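You operate a simulated robot arm through the tools that you are given. There is no shell and no other tool. Be economical: measure what you need, move in short steps, check, and stop when the job is done.

Carry out the task below with a simulated two-armed robot. There is one attempt and no reset: what you move stays moved.

JOB
Pick up the green paddle with one hand, pass it to the other hand and put it on the shelf of the packing table.

The check looks at the end state, three seconds after you hand in, the way a careful person would. Anything else that was tipped, shoved, dropped, spilled or broken makes it a failure.

ROBOT AND FRAMES
Two 7-joint arms with two-finger parallel grippers on one trunk, on a base that drives. Base frame: it is fixed to the floor where the robot stands at the start and does not move with it; the origin is under the middle of the robot, x ahead of it, y to its left, z up; the surface under the hand at the start is at about z = 0.82. Units: m, degrees, N and s.
The left shoulder is at the start at [0.07, 0.156, 1.005], the right one opposite. Places, roughly: green paddle (3x3x20 cm) [0.7, 0, 0.9]; shelf of the packing table [-1, -1.1, 0.4]. Payload 3.91 kg a hand.
The TCP of each hand is the grasp point between the finger pads, 0.03 m short of the fingertips. In the tool frame z runs along the fingers and y along their closing line. Largest opening 0.11 m; finger width 0.02, thickness 0.01; the body of the gripper, 0.048 by 0.112 m, starts 0.055 m behind the TCP.
Orientation is that of the tool frame in the base frame, as a unit quaternion [x, y, z, w]. With the fingers straight down and closing along the base's y, the tool's x points along the base's -x, its y along +y and its z along -z.

CONTROLS
- The arms move only by the tool play_rows. It takes "left_targets", "right_targets" or both (then of equal length, played together; a hand with none holds still); each is a list of rows, each an object (a shift or turn left out is 0, a gripper value left out holds the last) with "travel": the shift along the base's x, y, z in units of 300 mm (1.0 is 300 mm), a list of three; "rot": the turn, a rotation vector about the base's x, y, z in units of 90 degrees (1.0 is 90 degrees), a list of three; "hand": the finger opening in m, from 0 to 0.11. In form: [{"travel": [dx, dy, dz], "rot": [rx, ry, rz], "hand": hand}, ...]. A call has 1 to 10 rows; each row is the pose to reach, as a shift and turn from the pose commanded when the call began. A call with a number of a shift or a turn outside -1 to 1 is refused whole. A row lasts 0.2 s, in which the tool goes at most 0.05 m and 8.6 degrees; a call with a longer step from one row to the next is refused whole, and so is a gripper value outside its range. A pose out of reach is approached as far as the arm can. The call stops where the force on the tool passes 40 N (or 10 N more than at its start, if that is more) or the arm is blocked; 0.2 s more then pass. The fingers move at their own pace (about 0.108 m/s each) and stop on an object; they squeeze with about 37 N. The grip force told is the motor's: it shows also when the fingers shut on nothing. Time passes only in rows, and 0.2 s behind the last, so rows that repeat a pose let the fingers close. It gives the time, the measured TCP pose, the force on the tool (base axes), the opening and the grip force at its end, in the units of the frame above (readings bear some noise), with the torque about the TCP (base axes, N m) and any sound that the robot's microphone picked up.
- Cameras (640 x 400 px; columns grow to the right, rows downward): "scene" is now at [0.0988, -0.0796, 1.2415]; the picture's right is [-0.81, -0.59, 0.00], its down [-0.29, 0.40, -0.87] and it looks along [0.51, -0.70, -0.49] (base axes); focal length 214 px, centre (320, 200). "left" rides on the left gripper at [0.072, -0.017, -0.103] in its tool frame; the picture's right is [0.23, 0.97, 0.00], its down [-0.76, 0.18, -0.62] and it looks along [-0.61, 0.14, 0.78] (tool axes); focal length 222 px, centre (320, 200). "right" rides on the right gripper at [0.072, 0.017, -0.103] in its tool frame; the picture's right is [-0.23, 0.97, 0.00], its down [-0.76, -0.18, -0.62] and it looks along [-0.61, -0.14, 0.78] (tool axes); focal length 222 px, centre (320, 200). There is no depth. A picture from a camera that has moved, and an enlarged one, comes with that camera's place and axes in the base frame and with its lens. The place of the scene camera against the robot may be out by one fixed shift of up to 0.012 m in any direction.
- camera(camera): a new picture of that camera. It takes no simulated time.
- lift_body(by): slides the trunk up (or, below 0, down) by that many m; the arms and the scene camera ride with it, the base frame stays. It gives what a move gives, with no picture.
- steer(legs): drives the robot by 1 to 6 legs, each [ahead, left, turn to the left] in m, m and degrees, along the robot's own axes; the way and the turn of a leg run together, so that a leg with both is an arc; at most 1.5 m and 180 degrees a leg. The arms and the cameras ride along, it lands a little off, and it stops where it bumps. It gives what a move gives.
- aim_head(pan, tilt): turns the head with the scene camera to pan (to the left, within 86 degrees either way) and tilt (down, from -29 to 69), counted from straight ahead of the robot. It gives what a move gives.
- zoom(camera, box): a new picture of the part [left, top, right, bottom] of that camera's present view, enlarged. It takes no simulated time.
- close_job(): hands the job in; it is judged then, once.

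Work in short steps. Places have to be worked out from the pictures, the camera data and where the tool is seen: move nearer, look again, correct. Check each grasp and each placing, and mend what went wrong. You have 120 turns and 88 pictures in all, those below and enlarged ones among them. Open the grippers and draw the arms clear of the work before you hand the job in, unless the task says otherwise; then end with one line.

The tools are called by a JSON object that holds its "name" and its "arguments". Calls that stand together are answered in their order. play_rows: Moves the arms, as the interface text tells. Its arguments: {"type":"object","properties":{"left_targets":{"type":"array"},"right_targets":{"type":"array"}},"required":[]} The other tools are called the same way: lift_body (by) slides the trunk up or down; steer (legs) drives the base; aim_head (pan, tilt) turns the head that bears the scene camera; camera (camera) takes a picture; zoom (camera, box) takes an enlarged picture of a part of a camera's view; close_job () hands the job in.

At the start:

```text
t: 0.0
left_position: [0.7972, -0.1253, 1.1518]
left_tool_rot: [0.001, 1.0, 0.0, 0.0]
left_contact_force: [-0.5, -0.3, 0.0]
left_ft_torque: [-0.01, 0.0, 0.02]
left_gripper_width: 0.11
left_finger_force: 0.1
right_position: [0.4292, -0.6013, 1.1342]
right_tool_rot: [0.0, 1.0, 0.0, 0.0]
right_contact_force: [-0.7, -1.1, 0.3]
right_ft_torque: [0.02, 0.0, 0.02]
right_gripper_width: 0.1099
right_finger_force: 0.0
trunk travel left (down, up): [-0.45, 0.49]
robot x, y, heading: [0.0055, 0.0009, -0.1]
head pan, tilt: [-53.9, 29.3]
```

scene: 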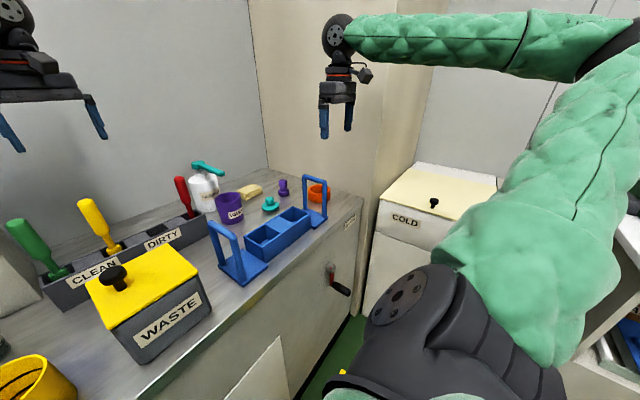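
right: 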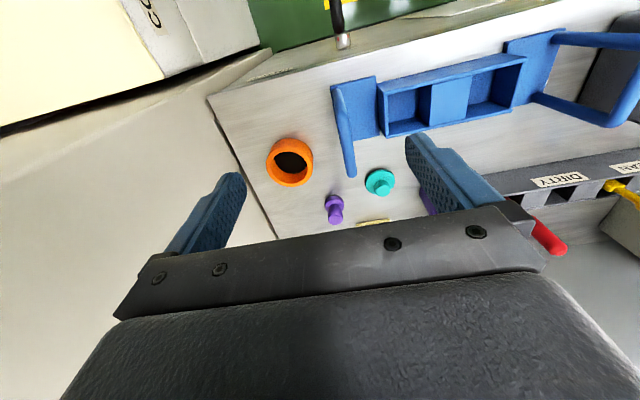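
left: 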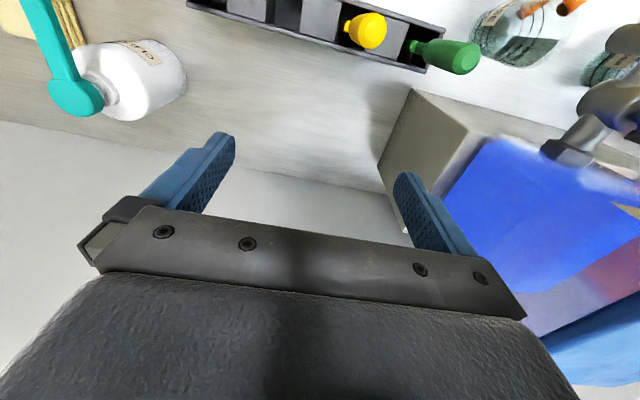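

The green paddle seems to stand in a rack ("CLEAN" end) to the left in the scene picture. I turn the head ahead to see it properly.

{"name": "aim_head", "arguments": {"pan": 0, "tilt": 35}}

{"name": "camera", "arguments": {"camera": "scene"}}

```text
t: 1.2
left_position: [0.7957, -0.1248, 1.1503]
left_tool_rot: [0.0, 1.0, 0.0, 0.0]
left_contact_force: [-0.5, 0.1, -0.3]
left_ft_torque: [-0.03, 0.0, -0.02]
left_gripper_width: 0.11
left_finger_force: 0.0
right_position: [0.4296, -0.6009, 1.1342]
right_tool_rot: [-0.001, 1.0, 0.0, 0.0]
right_contact_force: [0.5, 0.3, -0.2]
right_ft_torque: [-0.02, -0.02, 0.03]
right_gripper_width: 0.11
right_finger_force: 0.0
trunk travel left (down, up): [-0.45, 0.49]
robot x, y, heading: [-0.0014, -0.0024, 0.0]
head pan, tilt: [0.0, 35.0]
```

```text
84 pictures are left
camera scene: at [0.1335, -0.0063, 1.2326], right [0.0, -1.0, 0.0], down [-0.57, 0.0, -0.82], along [0.82, 0.0, -0.57], focal length 214 px, centre (320, 200)
```

scene: 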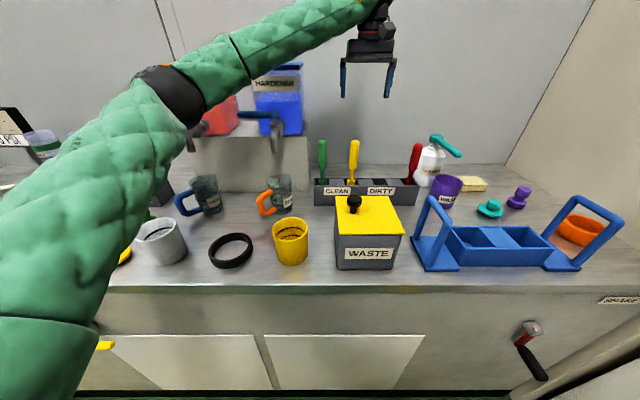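

The green paddle stands upright in the rack's left end. I zoom on it and look at the destination too.

{"name": "zoom", "arguments": {"camera": "scene", "box": [260, 120, 460, 245]}}

{"name": "zoom", "arguments": {"camera": "left", "box": [240, 0, 560, 200]}}

{"name": "aim_head", "arguments": {"pan": -86, "tilt": 35}}

{"name": "camera", "arguments": {"camera": "scene"}}

```text
3.20 times, centred on (360, 182) of scene
camera zoom: at [0.1335, -0.0063, 1.2326], right [0.0, -1.0, 0.0], down [-0.57, 0.0, -0.82], along [0.82, 0.0, -0.57], focal length 686 px, centre (192, 256)
```

zoom: 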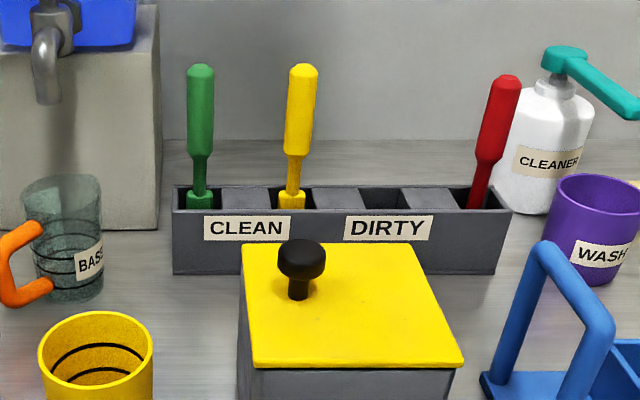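

```text
2.00 times, centred on (400, 100) of left
camera zoom: at [0.7243, -0.1425, 1.2548], right [-0.23, 0.97, 0.0], down [0.76, 0.18, 0.62], along [0.61, 0.14, -0.78], focal length 444 px, centre (160, 400)
```

zoom: 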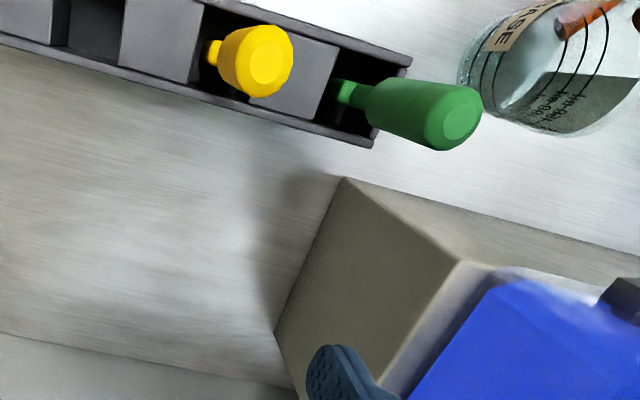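

```text
t: 2.8
left_position: [0.7962, -0.125, 1.1512]
left_tool_rot: [0.001, 1.0, 0.0, -0.001]
left_contact_force: [0.1, 0.0, -0.1]
left_ft_torque: [0.02, 0.01, 0.0]
left_gripper_width: 0.11
left_finger_force: 0.2
right_position: [0.4286, -0.6013, 1.1341]
right_tool_rot: [0.0, 1.0, 0.0, 0.0]
right_contact_force: [-0.4, -0.3, 0.6]
right_ft_torque: [-0.02, -0.03, 0.01]
right_gripper_width: 0.1101
right_finger_force: 0.1
trunk travel left (down, up): [-0.45, 0.49]
robot x, y, heading: [-0.0023, 0.0042, 0.1]
head pan, tilt: [-85.9, 35.0]
```

```text
81 pictures are left
camera scene: at [0.0517, -0.0941, 1.2326], right [-1.0, -0.07, 0.0], down [-0.04, 0.57, -0.82], along [0.06, -0.82, -0.57], focal length 214 px, centre (320, 200)
```

scene: 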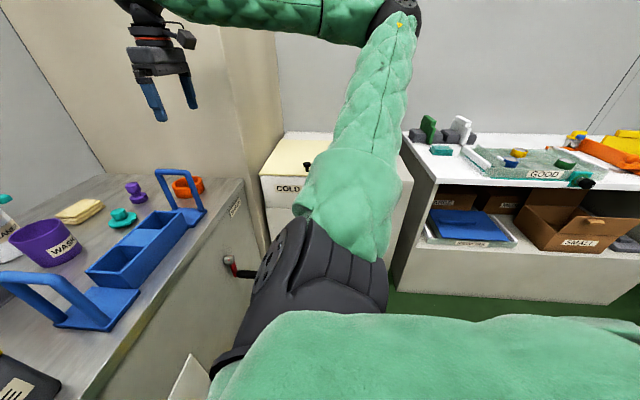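

Triangulating both views: the handle top is at about (0.718, -0.014, 1.025), thick handle down to about 0.94. I move the left hand above it at the present height with a narrower opening, and check.

{"name": "play_rows", "arguments": {"left_targets": [{"travel": [-0.1, 0.06, 0.0], "hand": 0.08}, {"travel": [-0.2, 0.16, 0.0]}, {"travel": [-0.25, 0.28, 0.0]}, {"travel": [-0.263, 0.37, 0.0]}, {"travel": [-0.263, 0.37, 0.0]}]}}

{"name": "camera", "arguments": {"camera": "left"}}

{"name": "aim_head", "arguments": {"pan": 0, "tilt": 30}}

{"name": "camera", "arguments": {"camera": "scene"}}

```text
t: 4.0
left_position: [0.7171, -0.0123, 1.1513]
left_tool_rot: [0.0, 1.0, 0.0, 0.0]
left_contact_force: [-0.2, 0.2, -0.1]
left_ft_torque: [-0.01, 0.01, 0.03]
left_gripper_width: 0.08
left_finger_force: 0.0
right_position: [0.4297, -0.6026, 1.1338]
right_tool_rot: [-0.001, 1.0, 0.0, 0.0]
right_contact_force: [-0.6, 0.3, 0.4]
right_ft_torque: [0.05, 0.02, -0.04]
right_gripper_width: 0.1099
right_finger_force: 0.0
trunk travel left (down, up): [-0.45, 0.49]
robot x, y, heading: [0.0003, -0.0028, 0.2]
head pan, tilt: [-85.9, 35.0]
```

```text
80 pictures are left
camera left: at [0.6452, -0.0302, 1.2557], right [-0.23, 0.97, 0.0], down [0.76, 0.18, 0.62], along [0.61, 0.14, -0.78], focal length 222 px, centre (320, 200)
```

left: 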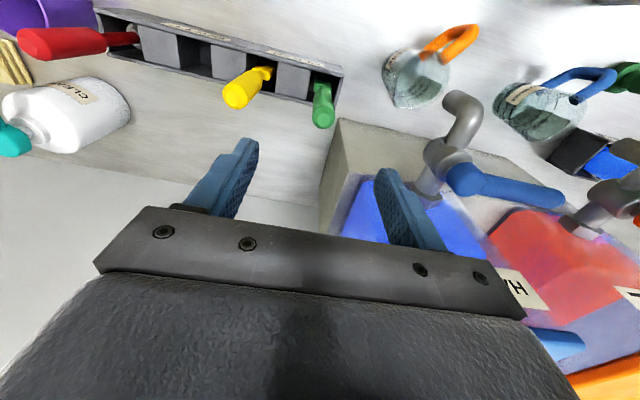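

```text
t: 5.6
left_position: [0.7179, -0.0119, 1.1504]
left_tool_rot: [0.0, 1.0, 0.0, 0.0]
left_contact_force: [0.9, -0.1, -0.6]
left_ft_torque: [0.0, 0.0, -0.01]
left_gripper_width: 0.0804
left_finger_force: 0.0
right_position: [0.4287, -0.6016, 1.1347]
right_tool_rot: [0.0, 1.0, -0.001, 0.0]
right_contact_force: [-0.1, -0.3, -1.0]
right_ft_torque: [-0.01, 0.03, 0.02]
right_gripper_width: 0.11
right_finger_force: 0.1
trunk travel left (down, up): [-0.45, 0.49]
robot x, y, heading: [0.0025, -0.0004, 0.2]
head pan, tilt: [0.0, 30.0]
```

```text
79 pictures are left
camera scene: at [0.1359, -0.0062, 1.2404], right [0.0, -1.0, 0.0], down [-0.5, 0.0, -0.87], along [0.87, 0.0, -0.5], focal length 214 px, centre (320, 200)
```

scene: 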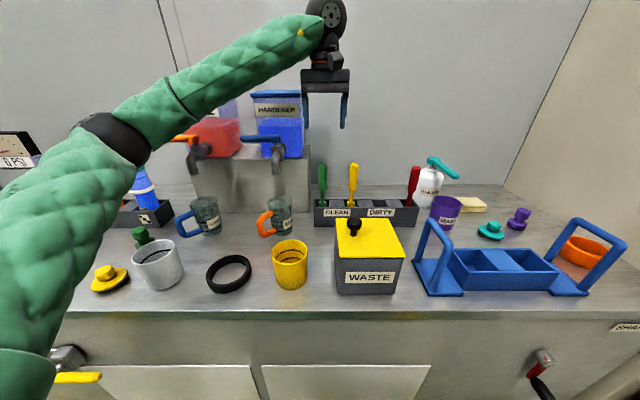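

Both views agree on the handle at (0.720, -0.011), top z≈1.025. I descend to TCP z≈0.99 in small rows, open, and check before closing.

{"name": "play_rows", "arguments": {"left_targets": [{"travel": [0.008, 0.003, -0.12]}, {"travel": [0.008, 0.003, -0.24]}, {"travel": [0.008, 0.003, -0.36]}, {"travel": [0.008, 0.003, -0.45]}, {"travel": [0.008, 0.003, -0.53]}, {"travel": [0.008, 0.003, -0.53]}]}}

{"name": "camera", "arguments": {"camera": "left"}}

{"name": "zoom", "arguments": {"camera": "scene", "box": [220, 80, 420, 205]}}

```text
t: 7.2
left_position: [0.7014, -0.0193, 1.0109]
left_tool_rot: [0.003, 1.0, 0.003, 0.017]
left_contact_force: [-0.6, -0.5, 0.2]
left_ft_torque: [0.01, 0.02, 0.02]
left_gripper_width: 0.08
left_finger_force: 0.1
right_position: [0.4148, -0.6064, 1.1338]
right_tool_rot: [-0.001, 1.0, 0.003, 0.006]
right_contact_force: [-0.5, -0.5, -0.5]
right_ft_torque: [0.03, -0.01, 0.0]
right_gripper_width: 0.11
right_finger_force: 0.2
trunk travel left (down, up): [-0.45, 0.49]
robot x, y, heading: [-0.0014, -0.0008, 0.1]
head pan, tilt: [0.0, 30.0]
stopped in row 6 (left hand): the arm was blocked; the commanded pose is now the measured one
```

```text
78 pictures are left
camera left: at [0.6263, -0.0366, 1.1134], right [-0.22, 0.98, 0.0], down [0.74, 0.17, 0.65], along [0.63, 0.14, -0.76], focal length 222 px, centre (320, 200)
```

left: 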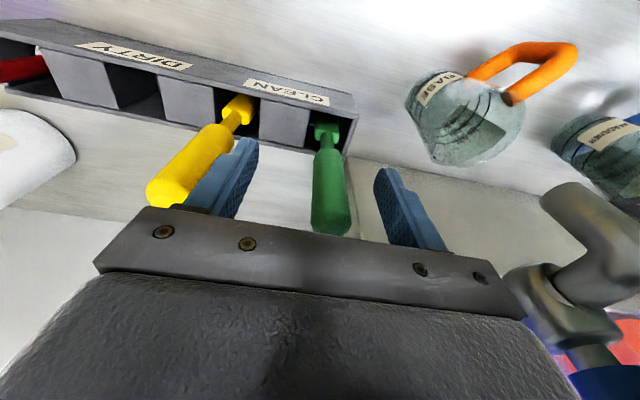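

```text
3.20 times, centred on (320, 142) of scene
camera zoom: at [0.1173, -0.0136, 1.241], right [0.0, -1.0, -0.01], down [-0.49, 0.01, -0.87], along [0.87, 0.01, -0.49], focal length 686 px, centre (320, 384)
```

zoom: 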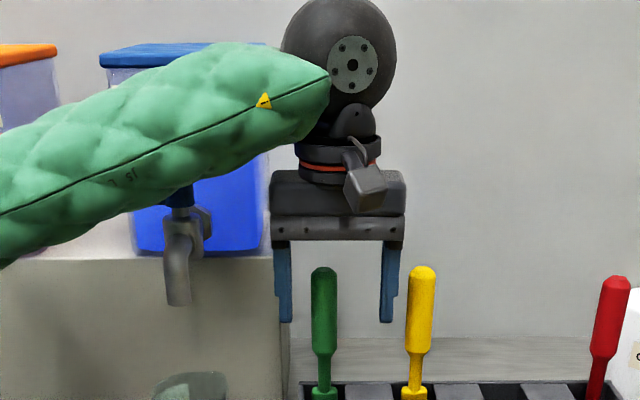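

The arm was blocked and the robot was pushed back by ~15 mm: probably the wrist or forearm touched the hardener bottle's tap. I back off upward and toward me and look.

{"name": "play_rows", "arguments": {"left_targets": [{"travel": [-0.05, -0.01, 0.1]}, {"travel": [-0.1, -0.02, 0.22]}, {"travel": [-0.12, -0.02, 0.36]}, {"travel": [-0.12, -0.02, 0.46]}, {"travel": [-0.12, -0.02, 0.46]}]}}

{"name": "camera", "arguments": {"camera": "scene"}}

{"name": "camera", "arguments": {"camera": "left"}}

```text
t: 8.4
left_position: [0.6837, -0.0173, 1.1348]
left_tool_rot: [0.001, 1.0, 0.001, 0.006]
left_contact_force: [0.2, 1.3, 0.6]
left_ft_torque: [0.01, -0.02, -0.01]
left_gripper_width: 0.0798
left_finger_force: 0.0
right_position: [0.429, -0.6014, 1.134]
right_tool_rot: [0.0, 1.0, 0.0, -0.001]
right_contact_force: [0.2, -0.7, 0.1]
right_ft_torque: [-0.01, -0.02, -0.02]
right_gripper_width: 0.1101
right_finger_force: 0.1
trunk travel left (down, up): [-0.45, 0.49]
robot x, y, heading: [-0.0011, 0.0049, 0.2]
head pan, tilt: [0.0, 30.0]
```

```text
76 pictures are left
camera scene: at [0.1343, -0.0059, 1.2404], right [0.0, -1.0, 0.0], down [-0.5, 0.0, -0.87], along [0.87, 0.0, -0.5], focal length 214 px, centre (320, 200)
```

scene: 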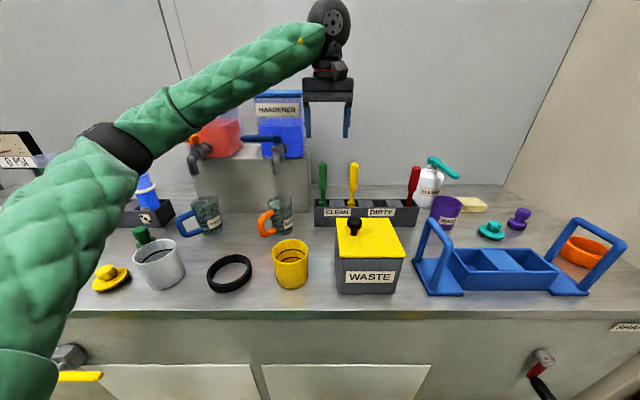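

```text
75 pictures are left
camera left: at [0.6105, -0.0342, 1.2387], right [-0.23, 0.97, 0.0], down [0.76, 0.18, 0.63], along [0.62, 0.14, -0.78], focal length 222 px, centre (320, 200)
```

left: 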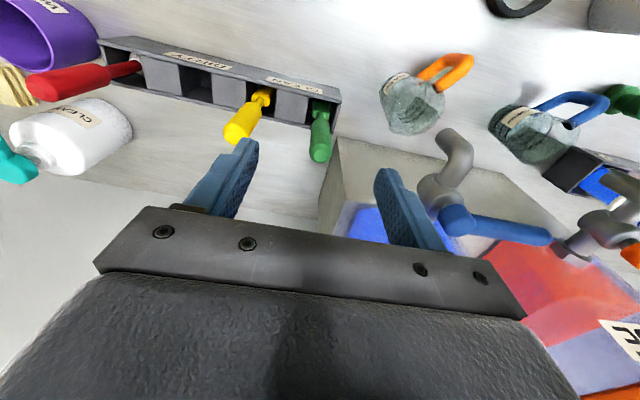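

Nothing has moved, but the left forearm must be passing over the tap of the hardener bottle. The right arm comes from the free side, so I swap roles: right picks, left receives. I retract the left arm and bring the right one in at height.

{"name": "play_rows", "arguments": {"left_targets": [{"travel": [-0.15, 0, 0.07]}, {"travel": [-0.3, 0, 0.14]}, {"travel": [-0.42, 0.08, 0.2]}, {"travel": [-0.52, 0.2, 0.2]}, {"travel": [-0.6, 0.33, 0.2]}, {"travel": [-0.66, 0.46, 0.2]}, {"travel": [-0.72, 0.6, 0.2]}, {"travel": [-0.76, 0.74, 0.2]}, {"travel": [-0.78, 0.88, 0.2]}, {"travel": [-0.78, 0.95, 0.2]}], "right_targets": [{"travel": [0.057, 0.1, 0.02], "hand": 0.08}, {"travel": [0.114, 0.2, 0.04]}, {"travel": [0.171, 0.3, 0.05]}, {"travel": [0.228, 0.4, 0.05]}, {"travel": [0.285, 0.5, 0.05]}, {"travel": [0.342, 0.6, 0.05]}, {"travel": [0.4, 0.7, 0.05]}, {"travel": [0.456, 0.8, 0.05]}, {"travel": [0.513, 0.9, 0.05]}, {"travel": [0.57, 1.0, 0.05]}]}}

{"name": "camera", "arguments": {"camera": "scene"}}

```text
t: 10.6
left_position: [0.4493, 0.2691, 1.1943]
left_tool_rot: [0.001, 1.0, -0.001, 0.004]
left_contact_force: [1.1, -0.1, -0.8]
left_ft_torque: [0.01, 0.02, -0.02]
left_gripper_width: 0.0802
left_finger_force: 0.1
right_position: [0.5988, -0.2974, 1.1476]
right_tool_rot: [0.0, 1.0, 0.001, -0.001]
right_contact_force: [0.0, 1.1, 0.5]
right_ft_torque: [-0.05, 0.03, 0.03]
right_gripper_width: 0.0799
right_finger_force: 0.1
trunk travel left (down, up): [-0.45, 0.49]
robot x, y, heading: [-0.0032, -0.0031, -0.2]
head pan, tilt: [0.0, 30.0]
```

```text
74 pictures are left
camera scene: at [0.1352, -0.0049, 1.2402], right [0.0, -1.0, 0.0], down [-0.5, 0.0, -0.87], along [0.87, 0.0, -0.5], focal length 214 px, centre (320, 200)
```

scene: 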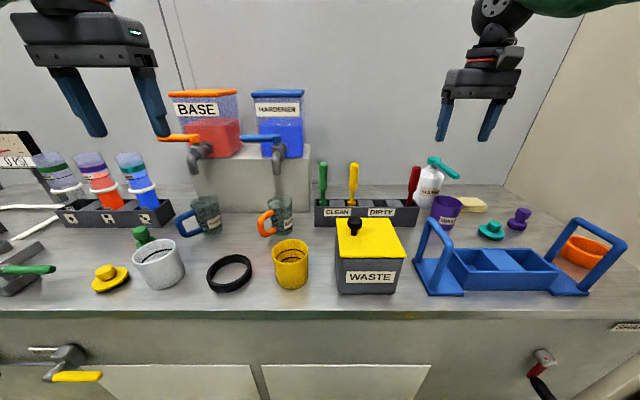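

Taps and bottles are undisturbed. Now the right hand goes above the paddle at the same height.

{"name": "play_rows", "arguments": {"right_targets": [{"travel": [0.06, 0.14, 0]}, {"travel": [0.12, 0.28, 0]}, {"travel": [0.18, 0.42, 0]}, {"travel": [0.24, 0.56, 0]}, {"travel": [0.3, 0.7, 0]}, {"travel": [0.36, 0.84, 0]}, {"travel": [0.403, 0.955, 0]}, {"travel": [0.403, 0.955, 0]}]}}

{"name": "camera", "arguments": {"camera": "right"}}

{"name": "camera", "arguments": {"camera": "scene"}}

```text
t: 12.4
left_position: [0.4454, 0.2694, 1.196]
left_tool_rot: [0.0, 1.0, -0.001, 0.006]
left_contact_force: [0.0, 0.4, 0.1]
left_ft_torque: [-0.01, -0.08, -0.02]
left_gripper_width: 0.0798
left_finger_force: 0.1
right_position: [0.6993, -0.0659, 1.1391]
right_tool_rot: [-0.001, 1.0, 0.001, 0.0]
right_contact_force: [-0.2, 0.0, 1.6]
right_ft_torque: [-0.01, -0.02, 0.03]
right_gripper_width: 0.08
right_finger_force: 0.2
right hand out of reach, approached as far as the arm can: row 6, 7, 8
trunk travel left (down, up): [-0.45, 0.49]
robot x, y, heading: [-0.0005, 0.0023, 0.2]
head pan, tilt: [0.0, 30.0]
```

```text
73 pictures are left
camera right: at [0.6269, -0.0503, 1.2434], right [0.23, 0.97, 0.0], down [0.76, -0.18, 0.63], along [0.61, -0.14, -0.78], focal length 222 px, centre (320, 200)
```

right: 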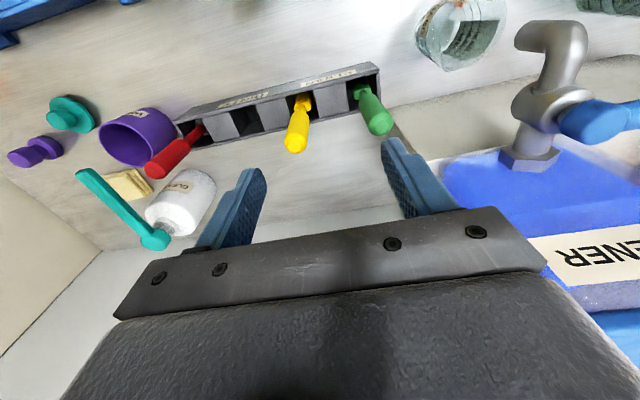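

```text
72 pictures are left
camera scene: at [0.1319, -0.0048, 1.2409], right [0.0, -1.0, 0.0], down [-0.5, 0.0, -0.87], along [0.87, 0.0, -0.5], focal length 214 px, centre (320, 200)
```

scene: 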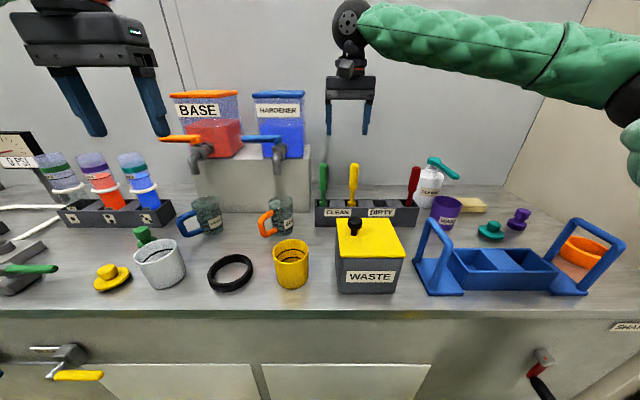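

The right arm ends about 5 cm short. I pull it back slightly and shift the robot 0.10 m to the left.

{"name": "play_rows", "arguments": {"right_targets": [{"travel": [-0.04, -0.12, 0]}, {"travel": [-0.06, -0.2, 0]}]}}

{"name": "steer", "arguments": {"legs": [[0, 0.1, 0]]}}

{"name": "camera", "arguments": {"camera": "right"}}

```text
t: 13.0
left_position: [0.4505, 0.2684, 1.1942]
left_tool_rot: [-0.001, 1.0, 0.001, 0.005]
left_contact_force: [0.5, 0.1, -0.2]
left_ft_torque: [0.0, 0.04, 0.05]
left_gripper_width: 0.0801
left_finger_force: 0.0
right_position: [0.686, -0.127, 1.1365]
right_tool_rot: [-0.001, 1.0, 0.001, -0.002]
right_contact_force: [0.7, 0.0, -0.1]
right_ft_torque: [0.02, 0.02, 0.03]
right_gripper_width: 0.08
right_finger_force: 0.0
trunk travel left (down, up): [-0.45, 0.49]
robot x, y, heading: [-0.0036, -0.0004, -0.0]
head pan, tilt: [0.0, 30.0]
```

```text
t: 14.2
left_position: [0.4489, 0.3714, 1.1929]
left_tool_rot: [-0.002, 1.0, 0.0, 0.005]
left_contact_force: [-0.8, 1.2, 0.1]
left_ft_torque: [-0.06, -0.01, -0.02]
left_gripper_width: 0.0799
left_finger_force: 0.2
right_position: [0.685, -0.0243, 1.1385]
right_tool_rot: [-0.001, 1.0, -0.002, 0.001]
right_contact_force: [-0.3, 0.7, -0.4]
right_ft_torque: [-0.02, -0.02, 0.02]
right_gripper_width: 0.0799
right_finger_force: 0.0
trunk travel left (down, up): [-0.45, 0.49]
robot x, y, heading: [-0.0035, 0.0994, -0.0]
head pan, tilt: [0.0, 30.0]
```

```text
71 pictures are left
camera right: at [0.6122, -0.0074, 1.2421], right [0.22, 0.97, 0.0], down [0.76, -0.17, 0.62], along [0.61, -0.14, -0.78], focal length 222 px, centre (320, 200)
```

right: 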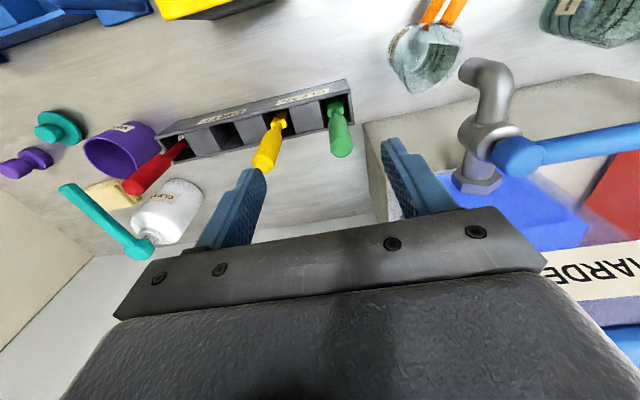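

The paddle is at (0.719, -0.009) from this view too; the tap is about 9–10 cm to the left, clear of the gripper. I align, then descend in steps to z≈0.99.

{"name": "play_rows", "arguments": {"right_targets": [{"travel": [0.113, 0.05, 0]}, {"travel": [0.113, 0.05, -0.1]}, {"travel": [0.113, 0.05, -0.2]}, {"travel": [0.113, 0.05, -0.3]}, {"travel": [0.113, 0.05, -0.4]}, {"travel": [0.113, 0.05, -0.495]}, {"travel": [0.113, 0.05, -0.495]}]}}

{"name": "camera", "arguments": {"camera": "right"}}

{"name": "zoom", "arguments": {"camera": "scene", "box": [260, 60, 460, 185]}}

```text
t: 15.8
left_position: [0.4468, 0.3714, 1.1955]
left_tool_rot: [-0.001, 1.0, -0.001, 0.005]
left_contact_force: [0.4, 0.5, 0.7]
left_ft_torque: [0.03, -0.03, -0.01]
left_gripper_width: 0.0801
left_finger_force: 0.1
right_position: [0.7175, -0.0082, 0.9911]
right_tool_rot: [-0.001, 1.0, 0.0, 0.0]
right_contact_force: [-0.5, 0.0, 1.2]
right_ft_torque: [0.03, -0.02, 0.01]
right_gripper_width: 0.0799
right_finger_force: 0.0
trunk travel left (down, up): [-0.45, 0.49]
robot x, y, heading: [-0.0004, 0.0995, 0.3]
head pan, tilt: [0.0, 30.0]
```

```text
70 pictures are left
camera right: at [0.6457, 0.0077, 1.0943], right [0.22, 0.97, 0.0], down [0.76, -0.18, 0.62], along [0.61, -0.14, -0.78], focal length 222 px, centre (320, 200)
```

right: 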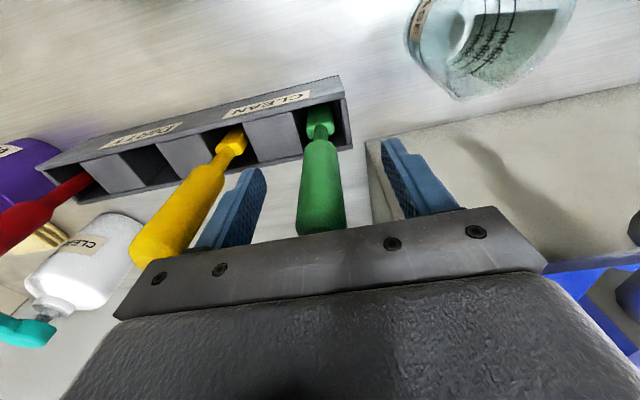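

```text
3.20 times, centred on (360, 122) of scene
camera zoom: at [0.134, 0.0963, 1.2405], right [0.0, -1.0, 0.0], down [-0.5, 0.0, -0.87], along [0.87, 0.0, -0.5], focal length 686 px, centre (192, 448)
```

zoom: 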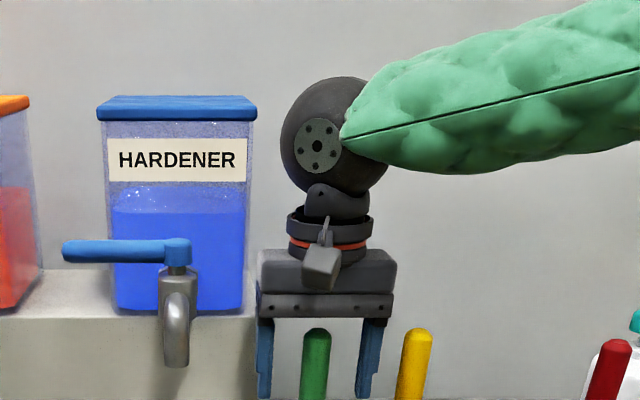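

The handle is centred between the fingers and the yellow one is clear. Close and let it settle.

{"name": "play_rows", "arguments": {"right_targets": [{"hand": 0.02}, {"hand": 0.0}, {"hand": 0.0}, {"hand": 0.0}]}}

```text
t: 16.8
left_position: [0.4485, 0.3701, 1.1955]
left_tool_rot: [-0.001, 1.0, -0.002, 0.005]
left_contact_force: [-0.2, 1.0, -0.1]
left_ft_torque: [0.0, 0.01, 0.0]
left_gripper_width: 0.0799
left_finger_force: 0.0
right_position: [0.7186, -0.0086, 0.9905]
right_tool_rot: [-0.002, 1.0, -0.001, 0.0]
right_contact_force: [-0.7, -1.1, 0.4]
right_ft_torque: [-0.08, 0.01, -0.04]
right_gripper_width: 0.0237
right_finger_force: 36.9
trunk travel left (down, up): [-0.45, 0.49]
robot x, y, heading: [-0.0052, 0.1001, 0.0]
head pan, tilt: [0.0, 30.0]
```

Gripped at 24 mm. I lift straight up 0.22 m in slow steps.

{"name": "play_rows", "arguments": {"right_targets": [{"travel": [0, 0, 0.04]}, {"travel": [0, 0, 0.1]}, {"travel": [0, 0, 0.2]}, {"travel": [0, 0, 0.3]}, {"travel": [0, 0, 0.4]}, {"travel": [0, 0, 0.5]}, {"travel": [-0.04, 0, 0.6]}, {"travel": [-0.06, 0, 0.7]}, {"travel": [-0.06, 0, 0.7]}]}}

{"name": "camera", "arguments": {"camera": "scene"}}

{"name": "camera", "arguments": {"camera": "right"}}

```text
t: 18.8
left_position: [0.4483, 0.3701, 1.1948]
left_tool_rot: [-0.001, 1.0, -0.001, 0.006]
left_contact_force: [0.8, 0.3, -1.0]
left_ft_torque: [-0.01, -0.02, -0.02]
left_gripper_width: 0.0799
left_finger_force: 0.0
right_position: [0.7017, -0.0108, 1.2016]
right_tool_rot: [-0.001, 1.0, 0.0, 0.0]
right_contact_force: [-1.2, -1.0, -1.0]
right_ft_torque: [-0.04, -0.01, -0.01]
right_gripper_width: 0.0236
right_finger_force: 37.2
trunk travel left (down, up): [-0.45, 0.49]
robot x, y, heading: [-0.001, 0.1026, 0.2]
head pan, tilt: [0.0, 30.0]
```

```text
68 pictures are left
camera scene: at [0.1344, 0.0962, 1.2404], right [0.0, -1.0, 0.0], down [-0.5, 0.0, -0.87], along [0.87, 0.0, -0.5], focal length 214 px, centre (320, 200)
```

scene: 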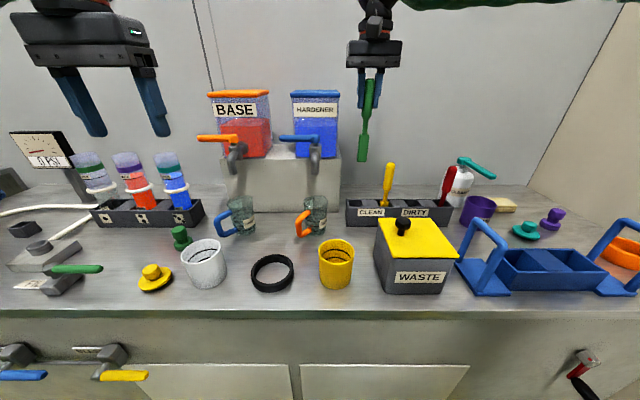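

```text
67 pictures are left
camera right: at [0.6293, 0.0055, 1.305], right [0.22, 0.97, 0.0], down [0.76, -0.18, 0.62], along [0.61, -0.14, -0.78], focal length 222 px, centre (320, 200)
```

right: 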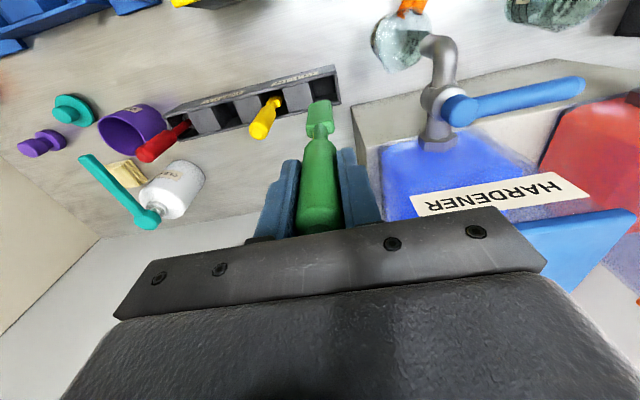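

Paddle is out and held firmly. I retract the right hand toward the robot, a bit higher, then inspect the blade.

{"name": "play_rows", "arguments": {"right_targets": [{"travel": [-0.12, -0.05, 0.08]}, {"travel": [-0.24, -0.1, 0.13]}, {"travel": [-0.36, -0.15, 0.13]}, {"travel": [-0.48, -0.2, 0.13]}, {"travel": [-0.6, -0.25, 0.13]}, {"travel": [-0.66, -0.3, 0.13]}, {"travel": [-0.66, -0.3, 0.13]}]}}

{"name": "zoom", "arguments": {"camera": "scene", "box": [330, 60, 490, 160]}}

{"name": "aim_head", "arguments": {"pan": 86, "tilt": 30}}

{"name": "camera", "arguments": {"camera": "scene"}}

```text
t: 20.4
left_position: [0.4481, 0.3712, 1.1954]
left_tool_rot: [-0.001, 1.0, -0.001, 0.005]
left_contact_force: [-0.6, -0.1, 0.1]
left_ft_torque: [-0.04, 0.04, -0.01]
left_gripper_width: 0.0802
left_finger_force: 0.1
right_position: [0.5027, -0.0996, 1.2368]
right_tool_rot: [-0.001, 1.0, -0.001, 0.0]
right_contact_force: [-0.4, 0.6, -1.3]
right_ft_torque: [-0.02, -0.02, -0.01]
right_gripper_width: 0.0241
right_finger_force: 37.1
trunk travel left (down, up): [-0.45, 0.49]
robot x, y, heading: [-0.0019, 0.1006, 0.2]
head pan, tilt: [0.0, 30.0]
```

```text
4.00 times, centred on (410, 110) of scene
camera zoom: at [0.1346, 0.0967, 1.2403], right [0.0, -1.0, 0.0], down [-0.5, 0.0, -0.87], along [0.87, 0.0, -0.5], focal length 858 px, centre (-40, 560)
```

zoom: 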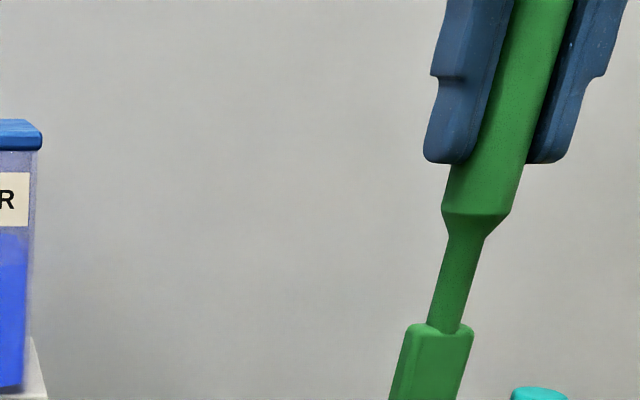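

```text
t: 22.0
left_position: [0.4477, 0.3699, 1.1946]
left_tool_rot: [-0.001, 1.0, -0.001, 0.006]
left_contact_force: [0.8, -0.6, 0.2]
left_ft_torque: [0.02, 0.0, -0.01]
left_gripper_width: 0.0799
left_finger_force: 0.0
right_position: [0.5027, -0.0995, 1.2368]
right_tool_rot: [-0.002, 1.0, 0.0, 0.0]
right_contact_force: [0.0, 0.2, -0.2]
right_ft_torque: [-0.01, 0.02, 0.01]
right_gripper_width: 0.024
right_finger_force: 37.3
trunk travel left (down, up): [-0.45, 0.49]
robot x, y, heading: [-0.0007, 0.1003, 0.1]
head pan, tilt: [85.9, 30.0]
```

```text
65 pictures are left
camera scene: at [0.05, 0.1861, 1.2404], right [1.0, -0.07, 0.0], down [-0.03, -0.5, -0.87], along [0.06, 0.86, -0.5], focal length 214 px, centre (320, 200)
```

scene: 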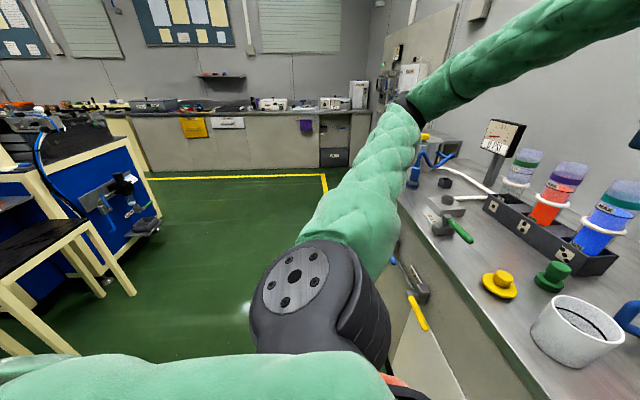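

The blade is about 3 cm wide, well exposed for the left hand. There's free floor behind, so I back off 0.3 m from the bench for the handover and look ahead.

{"name": "steer", "arguments": {"legs": [[-0.3, 0, 0]]}}

{"name": "aim_head", "arguments": {"pan": 0, "tilt": 10}}

{"name": "camera", "arguments": {"camera": "scene"}}

```text
t: 24.0
left_position: [0.143, 0.3706, 1.1961]
left_tool_rot: [-0.003, 1.0, -0.001, 0.006]
left_contact_force: [-0.3, 0.1, 0.0]
left_ft_torque: [-0.02, -0.02, 0.01]
left_gripper_width: 0.08
left_finger_force: 0.1
right_position: [0.1991, -0.1, 1.2384]
right_tool_rot: [-0.004, 1.0, -0.001, 0.0]
right_contact_force: [-0.3, 0.5, -0.3]
right_ft_torque: [0.01, 0.0, -0.01]
right_gripper_width: 0.024
right_finger_force: 36.8
trunk travel left (down, up): [-0.45, 0.49]
robot x, y, heading: [-0.3047, 0.1021, 0.3]
head pan, tilt: [85.9, 30.0]
```

```text
t: 25.6
left_position: [0.1446, 0.371, 1.1952]
left_tool_rot: [-0.003, 1.0, -0.001, 0.005]
left_contact_force: [-0.2, 0.1, 0.3]
left_ft_torque: [-0.01, 0.03, -0.02]
left_gripper_width: 0.0802
left_finger_force: 0.0
right_position: [0.1992, -0.0995, 1.2369]
right_tool_rot: [-0.003, 1.0, 0.0, 0.0]
right_contact_force: [0.4, -0.1, 0.0]
right_ft_torque: [0.03, 0.01, -0.02]
right_gripper_width: 0.0234
right_finger_force: 36.9
trunk travel left (down, up): [-0.45, 0.49]
robot x, y, heading: [-0.3037, 0.0995, 0.4]
head pan, tilt: [0.0, 10.0]
```

```text
64 pictures are left
camera scene: at [-0.1657, 0.0953, 1.2727], right [0.01, -1.0, 0.0], down [-0.17, 0.0, -0.98], along [0.98, 0.01, -0.17], focal length 214 px, centre (320, 200)
```

scene: 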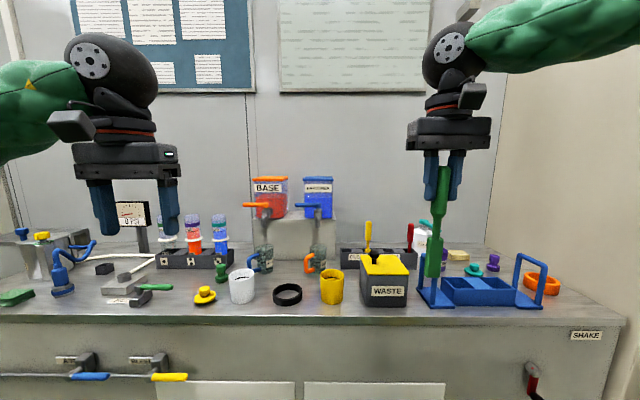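

The paddle is 20 cm long, blade 8 cm at its lower end. For the handover I turn both tools inward about x (right to +y, left to -y), in place first.

{"name": "play_rows", "arguments": {"left_targets": [{"rot": [-0.095, 0, 0]}, {"rot": [-0.19, 0, 0]}, {"rot": [-0.285, 0, 0]}, {"rot": [-0.38, 0, 0]}, {"rot": [-0.475, 0, 0]}, {"rot": [-0.57, 0, 0]}, {"rot": [-0.665, 0, 0]}, {"rot": [-0.76, 0, 0]}, {"rot": [-0.855, 0, 0]}, {"rot": [-0.95, 0, 0]}], "right_targets": [{"rot": [0.095, 0, 0]}, {"rot": [0.19, 0, 0]}, {"rot": [0.285, 0, 0]}, {"rot": [0.38, 0, 0]}, {"rot": [0.475, 0, 0]}, {"rot": [0.57, 0, 0]}, {"rot": [0.665, 0, 0]}, {"rot": [0.76, 0, 0]}, {"rot": [0.855, 0, 0]}, {"rot": [0.95, 0, 0]}]}}

{"name": "camera", "arguments": {"camera": "scene"}}

```text
t: 27.8
left_position: [0.1477, 0.3704, 1.1942]
left_tool_rot: [-0.007, 0.733, -0.68, 0.0]
left_contact_force: [0.5, 0.7, 0.4]
left_ft_torque: [0.01, -0.01, -0.05]
left_gripper_width: 0.0803
left_finger_force: 0.2
right_position: [0.1937, -0.0979, 1.2538]
right_tool_rot: [-0.015, 0.767, 0.641, 0.018]
right_contact_force: [2.3, -1.0, -3.6]
right_ft_torque: [0.23, 0.06, 0.2]
right_gripper_width: 0.0241
right_finger_force: 37.2
right hand out of reach, approached as far as the arm can: row 10
trunk travel left (down, up): [-0.45, 0.49]
robot x, y, heading: [-0.3012, 0.0989, 0.4]
head pan, tilt: [0.0, 10.0]
```

```text
63 pictures are left
camera scene: at [-0.1627, 0.0954, 1.2723], right [0.01, -1.0, 0.0], down [-0.18, 0.0, -0.98], along [0.98, 0.01, -0.18], focal length 214 px, centre (320, 200)
```

scene: 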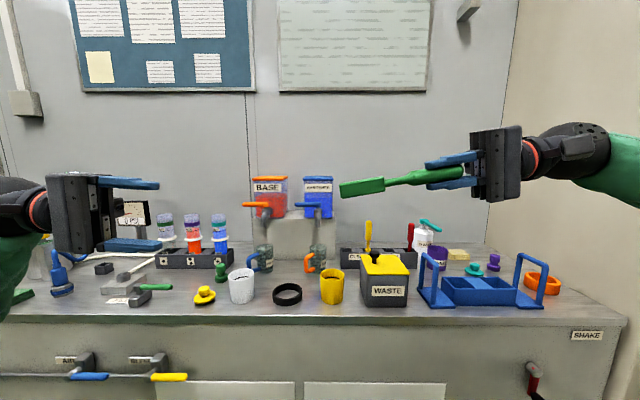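

Right hand is at about 80° (its limit here), left at 86°. Bringing the right hand inward should free it; I shift both toward the handover place and finish the turns.

{"name": "play_rows", "arguments": {"left_targets": [{"travel": [0.05, -0.06, 0], "rot": [-0.02, 0, 0]}, {"travel": [0.1, -0.13, 0], "rot": [-0.05, 0, 0]}, {"travel": [0.15, -0.2, 0], "rot": [-0.05, 0, 0]}, {"travel": [0.16, -0.25, 0], "rot": [-0.05, 0, 0]}, {"travel": [0.16, -0.25, 0], "rot": [-0.05, 0, 0]}], "right_targets": [{"travel": [0, 0.1, -0.04]}, {"travel": [0, 0.2, -0.08]}, {"travel": [0, 0.3, -0.12]}, {"travel": [0, 0.43, -0.12], "rot": [0.05, 0, 0]}, {"travel": [0, 0.43, -0.12], "rot": [0.05, 0, 0]}]}}

{"name": "camera", "arguments": {"camera": "scene"}}

{"name": "camera", "arguments": {"camera": "left"}}

```text
t: 29.0
left_position: [0.1912, 0.295, 1.1953]
left_tool_rot: [-0.005, 0.707, -0.707, 0.002]
left_contact_force: [1.0, 0.2, 0.2]
left_ft_torque: [-0.01, -0.04, 0.01]
left_gripper_width: 0.08
left_finger_force: 0.0
right_position: [0.1995, 0.0297, 1.2019]
right_tool_rot: [-0.003, 0.742, 0.671, 0.004]
right_contact_force: [0.1, 0.2, 0.2]
right_ft_torque: [-0.07, -0.01, -0.05]
right_gripper_width: 0.0237
right_finger_force: 37.0
trunk travel left (down, up): [-0.45, 0.49]
robot x, y, heading: [-0.3059, 0.0967, 0.4]
head pan, tilt: [0.0, 10.0]
```

```text
62 pictures are left
camera scene: at [-0.1665, 0.0947, 1.2729], right [0.01, -1.0, 0.0], down [-0.17, 0.0, -0.98], along [0.98, 0.01, -0.17], focal length 214 px, centre (320, 200)
```

scene: 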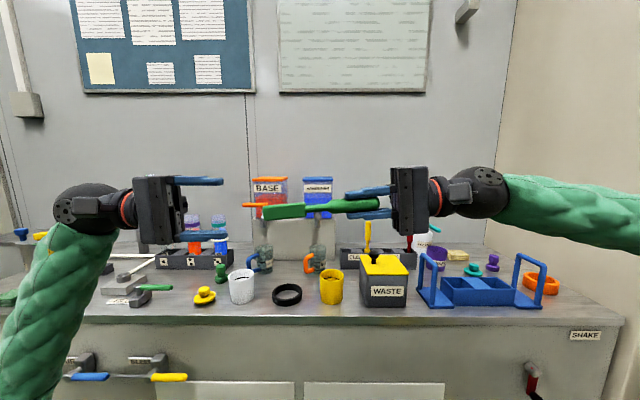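

```text
61 pictures are left
camera left: at [0.1188, 0.3965, 1.2132], right [-0.23, 0.0, -0.97], down [0.75, 0.63, -0.18], along [0.61, -0.78, -0.14], focal length 222 px, centre (320, 200)
```

left: 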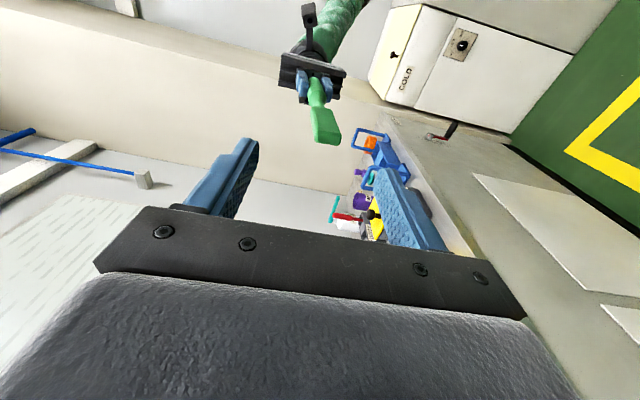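

Right tool still dips 5.8°. I level it and align the left hand's x and z, then recheck before approaching.

{"name": "play_rows", "arguments": {"left_targets": [{"travel": [0.02, 0, 0.02]}, {"travel": [0.025, 0, 0.022]}, {"travel": [0.025, 0, 0.022]}], "right_targets": [{"rot": [0.06, 0, 0]}, {"rot": [0.065, 0, 0]}, {"rot": [0.065, 0, 0]}]}}

{"name": "zoom", "arguments": {"camera": "scene", "box": [120, 120, 440, 320]}}

{"name": "zoom", "arguments": {"camera": "left", "box": [160, 50, 480, 250]}}

```text
t: 29.8
left_position: [0.2003, 0.2947, 1.2022]
left_tool_rot: [-0.006, 0.707, -0.707, 0.001]
left_contact_force: [0.4, 0.5, -0.3]
left_ft_torque: [0.03, 0.0, -0.01]
left_gripper_width: 0.0801
left_finger_force: 0.0
right_position: [0.1939, 0.0352, 1.2072]
right_tool_rot: [0.003, 0.731, 0.682, 0.007]
right_contact_force: [-0.3, -0.1, -0.8]
right_ft_torque: [-0.06, 0.05, 0.02]
right_gripper_width: 0.0238
right_finger_force: 37.0
right hand out of reach, approached as far as the arm can: row 1, 2, 3
trunk travel left (down, up): [-0.45, 0.49]
robot x, y, heading: [-0.3033, 0.1013, 0.5]
head pan, tilt: [0.0, 10.0]
```

```text
2.00 times, centred on (280, 220) of scene
camera zoom: at [-0.1657, 0.095, 1.2728], right [0.01, -1.0, 0.0], down [-0.17, 0.0, -0.98], along [0.98, 0.01, -0.17], focal length 429 px, centre (400, 160)
```

zoom: 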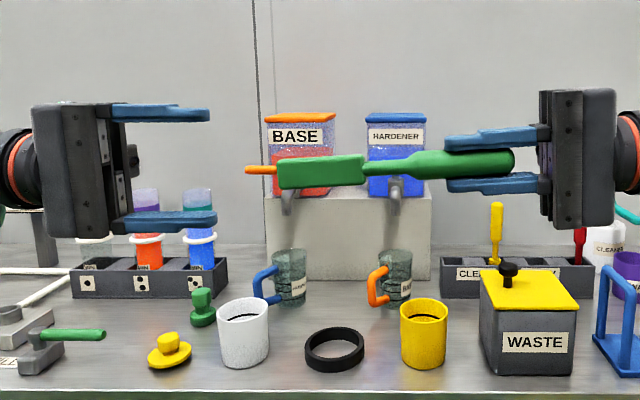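

```text
2.00 times, centred on (320, 150) of left
camera zoom: at [0.1266, 0.3973, 1.2195], right [-0.23, 0.0, -0.97], down [0.75, 0.63, -0.18], along [0.61, -0.78, -0.14], focal length 444 px, centre (320, 300)
```

zoom: 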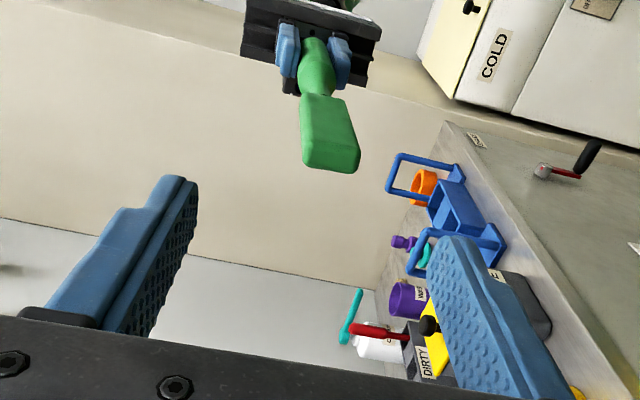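

Right tool dips ~4° at its limit; paddle end is at about (0.195, 0.206, 1.197) (both views agree). I tilt the left tool to match and advance it over the blade to y≈0.171.

{"name": "play_rows", "arguments": {"left_targets": [{"travel": [-0.015, -0.05, -0.013], "rot": [-0.044, 0, 0]}, {"travel": [-0.015, -0.15, -0.013], "rot": [-0.044, 0, 0]}, {"travel": [-0.015, -0.25, -0.013], "rot": [-0.044, 0, 0]}, {"travel": [-0.015, -0.34, -0.013], "rot": [-0.044, 0, 0]}, {"travel": [-0.015, -0.41, -0.013], "rot": [-0.044, 0, 0]}, {"travel": [-0.015, -0.41, -0.013], "rot": [-0.044, 0, 0]}]}}

{"name": "zoom", "arguments": {"camera": "scene", "box": [120, 120, 440, 320]}}

{"name": "zoom", "arguments": {"camera": "left", "box": [160, 50, 480, 250]}}

```text
t: 31.2
left_position: [0.1965, 0.1715, 1.1971]
left_tool_rot: [0.006, -0.682, 0.732, -0.001]
left_contact_force: [0.2, 0.2, -0.8]
left_ft_torque: [0.04, 0.04, -0.01]
left_gripper_width: 0.08
left_finger_force: 0.0
right_position: [0.1952, 0.0355, 1.2077]
right_tool_rot: [0.002, 0.732, 0.681, 0.008]
right_contact_force: [-0.5, -0.7, -0.1]
right_ft_torque: [-0.04, -0.02, -0.01]
right_gripper_width: 0.0238
right_finger_force: 37.0
trunk travel left (down, up): [-0.45, 0.49]
robot x, y, heading: [-0.3052, 0.1011, 0.4]
head pan, tilt: [0.0, 10.0]
```

```text
2.00 times, centred on (280, 220) of scene
camera zoom: at [-0.1657, 0.0953, 1.2727], right [0.01, -1.0, 0.0], down [-0.17, 0.0, -0.98], along [0.98, 0.01, -0.17], focal length 429 px, centre (400, 160)
```

zoom: 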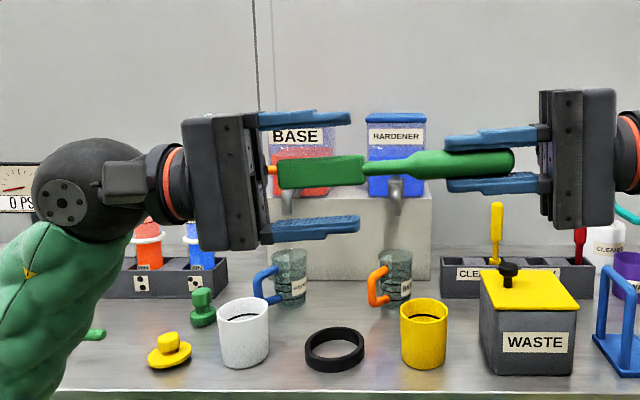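

```text
2.00 times, centred on (320, 150) of left
camera zoom: at [0.1228, 0.2746, 1.2083], right [-0.23, -0.07, -0.97], down [0.75, 0.62, -0.23], along [0.61, -0.78, -0.09], focal length 444 px, centre (320, 300)
```

zoom: 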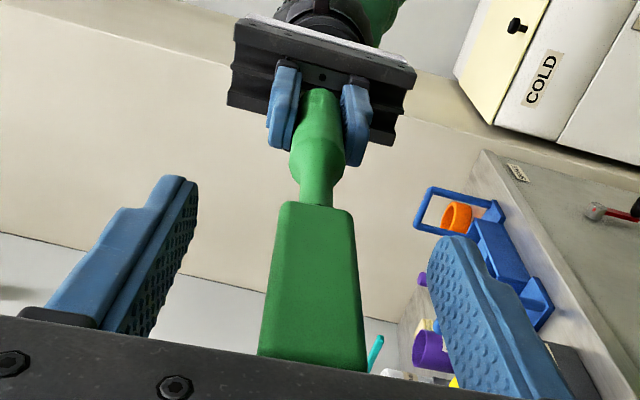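

Blade is centred between the left fingers. Close the left hand while the right still holds.

{"name": "play_rows", "arguments": {"left_targets": [{"hand": 0.03}, {"hand": 0.0}, {"hand": 0.0}, {"hand": 0.0}]}}

{"name": "zoom", "arguments": {"camera": "scene", "box": [120, 120, 440, 320]}}

```text
t: 32.2
left_position: [0.1955, 0.1706, 1.1976]
left_tool_rot: [0.007, -0.681, 0.732, -0.001]
left_contact_force: [-1.0, -0.8, 11.8]
left_ft_torque: [-0.41, 0.13, -0.16]
left_gripper_width: 0.0256
left_finger_force: 37.8
right_position: [0.1945, 0.0361, 1.2067]
right_tool_rot: [0.003, 0.731, 0.682, 0.008]
right_contact_force: [2.0, 1.2, -11.8]
right_ft_torque: [-1.07, -0.15, 0.02]
right_gripper_width: 0.024
right_finger_force: 36.2
trunk travel left (down, up): [-0.45, 0.49]
robot x, y, heading: [-0.3062, 0.098, 0.2]
head pan, tilt: [0.0, 10.0]
```

```text
2.00 times, centred on (280, 220) of scene
camera zoom: at [-0.1656, 0.095, 1.2727], right [0.01, -1.0, 0.0], down [-0.17, 0.0, -0.98], along [0.98, 0.01, -0.17], focal length 429 px, centre (400, 160)
```

zoom: 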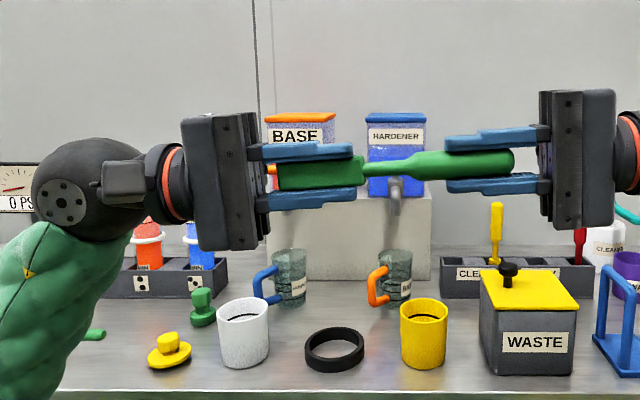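

The left hand grips the blade at 26 mm (about 12 N between the hands). I open the right fingers, then withdraw the right hand along -y.

{"name": "play_rows", "arguments": {"right_targets": [{"hand": 0.05}, {"hand": 0.08}, {"hand": 0.08}]}}

{"name": "play_rows", "arguments": {"right_targets": [{"travel": [0, -0.1, 0.0]}, {"travel": [0, -0.2, 0.0]}, {"travel": [0, -0.33, 0.02]}, {"travel": [0, -0.46, 0.02]}, {"travel": [0, -0.46, 0.02]}]}}

{"name": "camera", "arguments": {"camera": "scene"}}

{"name": "camera", "arguments": {"camera": "left"}}

```text
t: 33.0
left_position: [0.1954, 0.1711, 1.196]
left_tool_rot: [0.006, -0.682, 0.731, -0.001]
left_contact_force: [0.0, 0.1, -0.5]
left_ft_torque: [0.04, 0.04, -0.01]
left_gripper_width: 0.0257
left_finger_force: 37.0
right_position: [0.1948, 0.0363, 1.2085]
right_tool_rot: [0.002, 0.731, 0.683, 0.008]
right_contact_force: [-0.5, -1.2, 0.9]
right_ft_torque: [0.0, 0.01, -0.02]
right_gripper_width: 0.08
right_finger_force: 0.0
trunk travel left (down, up): [-0.45, 0.49]
robot x, y, heading: [-0.3029, 0.0978, 0.4]
head pan, tilt: [0.0, 10.0]
```

```text
t: 34.2
left_position: [0.1966, 0.1723, 1.1962]
left_tool_rot: [0.006, -0.682, 0.731, -0.001]
left_contact_force: [-0.2, 0.1, -0.3]
left_ft_torque: [0.06, -0.03, -0.02]
left_gripper_width: 0.0257
left_finger_force: 37.1
right_position: [0.1881, -0.0795, 1.2242]
right_tool_rot: [0.017, 0.747, 0.664, 0.024]
right_contact_force: [-0.3, -0.3, -0.2]
right_ft_torque: [0.03, 0.0, -0.02]
right_gripper_width: 0.0802
right_finger_force: 0.1
right hand out of reach, approached as far as the arm can: row 1, 2, 3, 4, 5
trunk travel left (down, up): [-0.45, 0.49]
robot x, y, heading: [-0.306, 0.1004, 0.4]
head pan, tilt: [0.0, 10.0]
```

```text
55 pictures are left
camera scene: at [-0.1653, 0.0957, 1.2727], right [0.01, -1.0, 0.0], down [-0.17, 0.0, -0.98], along [0.98, 0.01, -0.17], focal length 214 px, centre (320, 200)
```

scene: 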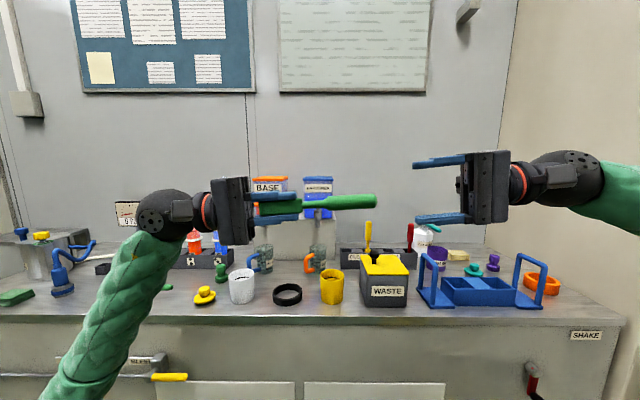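

```text
54 pictures are left
camera left: at [0.1231, 0.2752, 1.2082], right [-0.23, -0.07, -0.97], down [0.75, 0.62, -0.23], along [0.61, -0.78, -0.09], focal length 222 px, centre (320, 200)
```

left: 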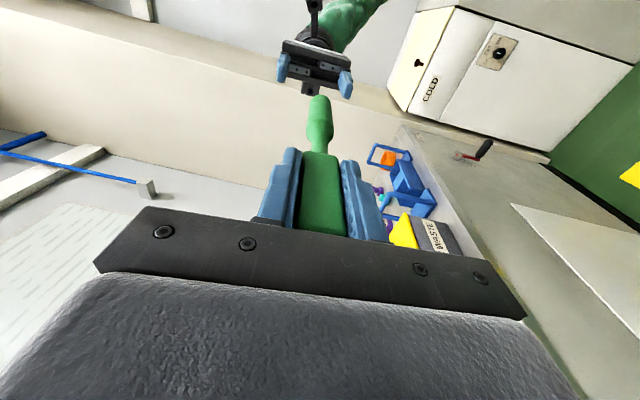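

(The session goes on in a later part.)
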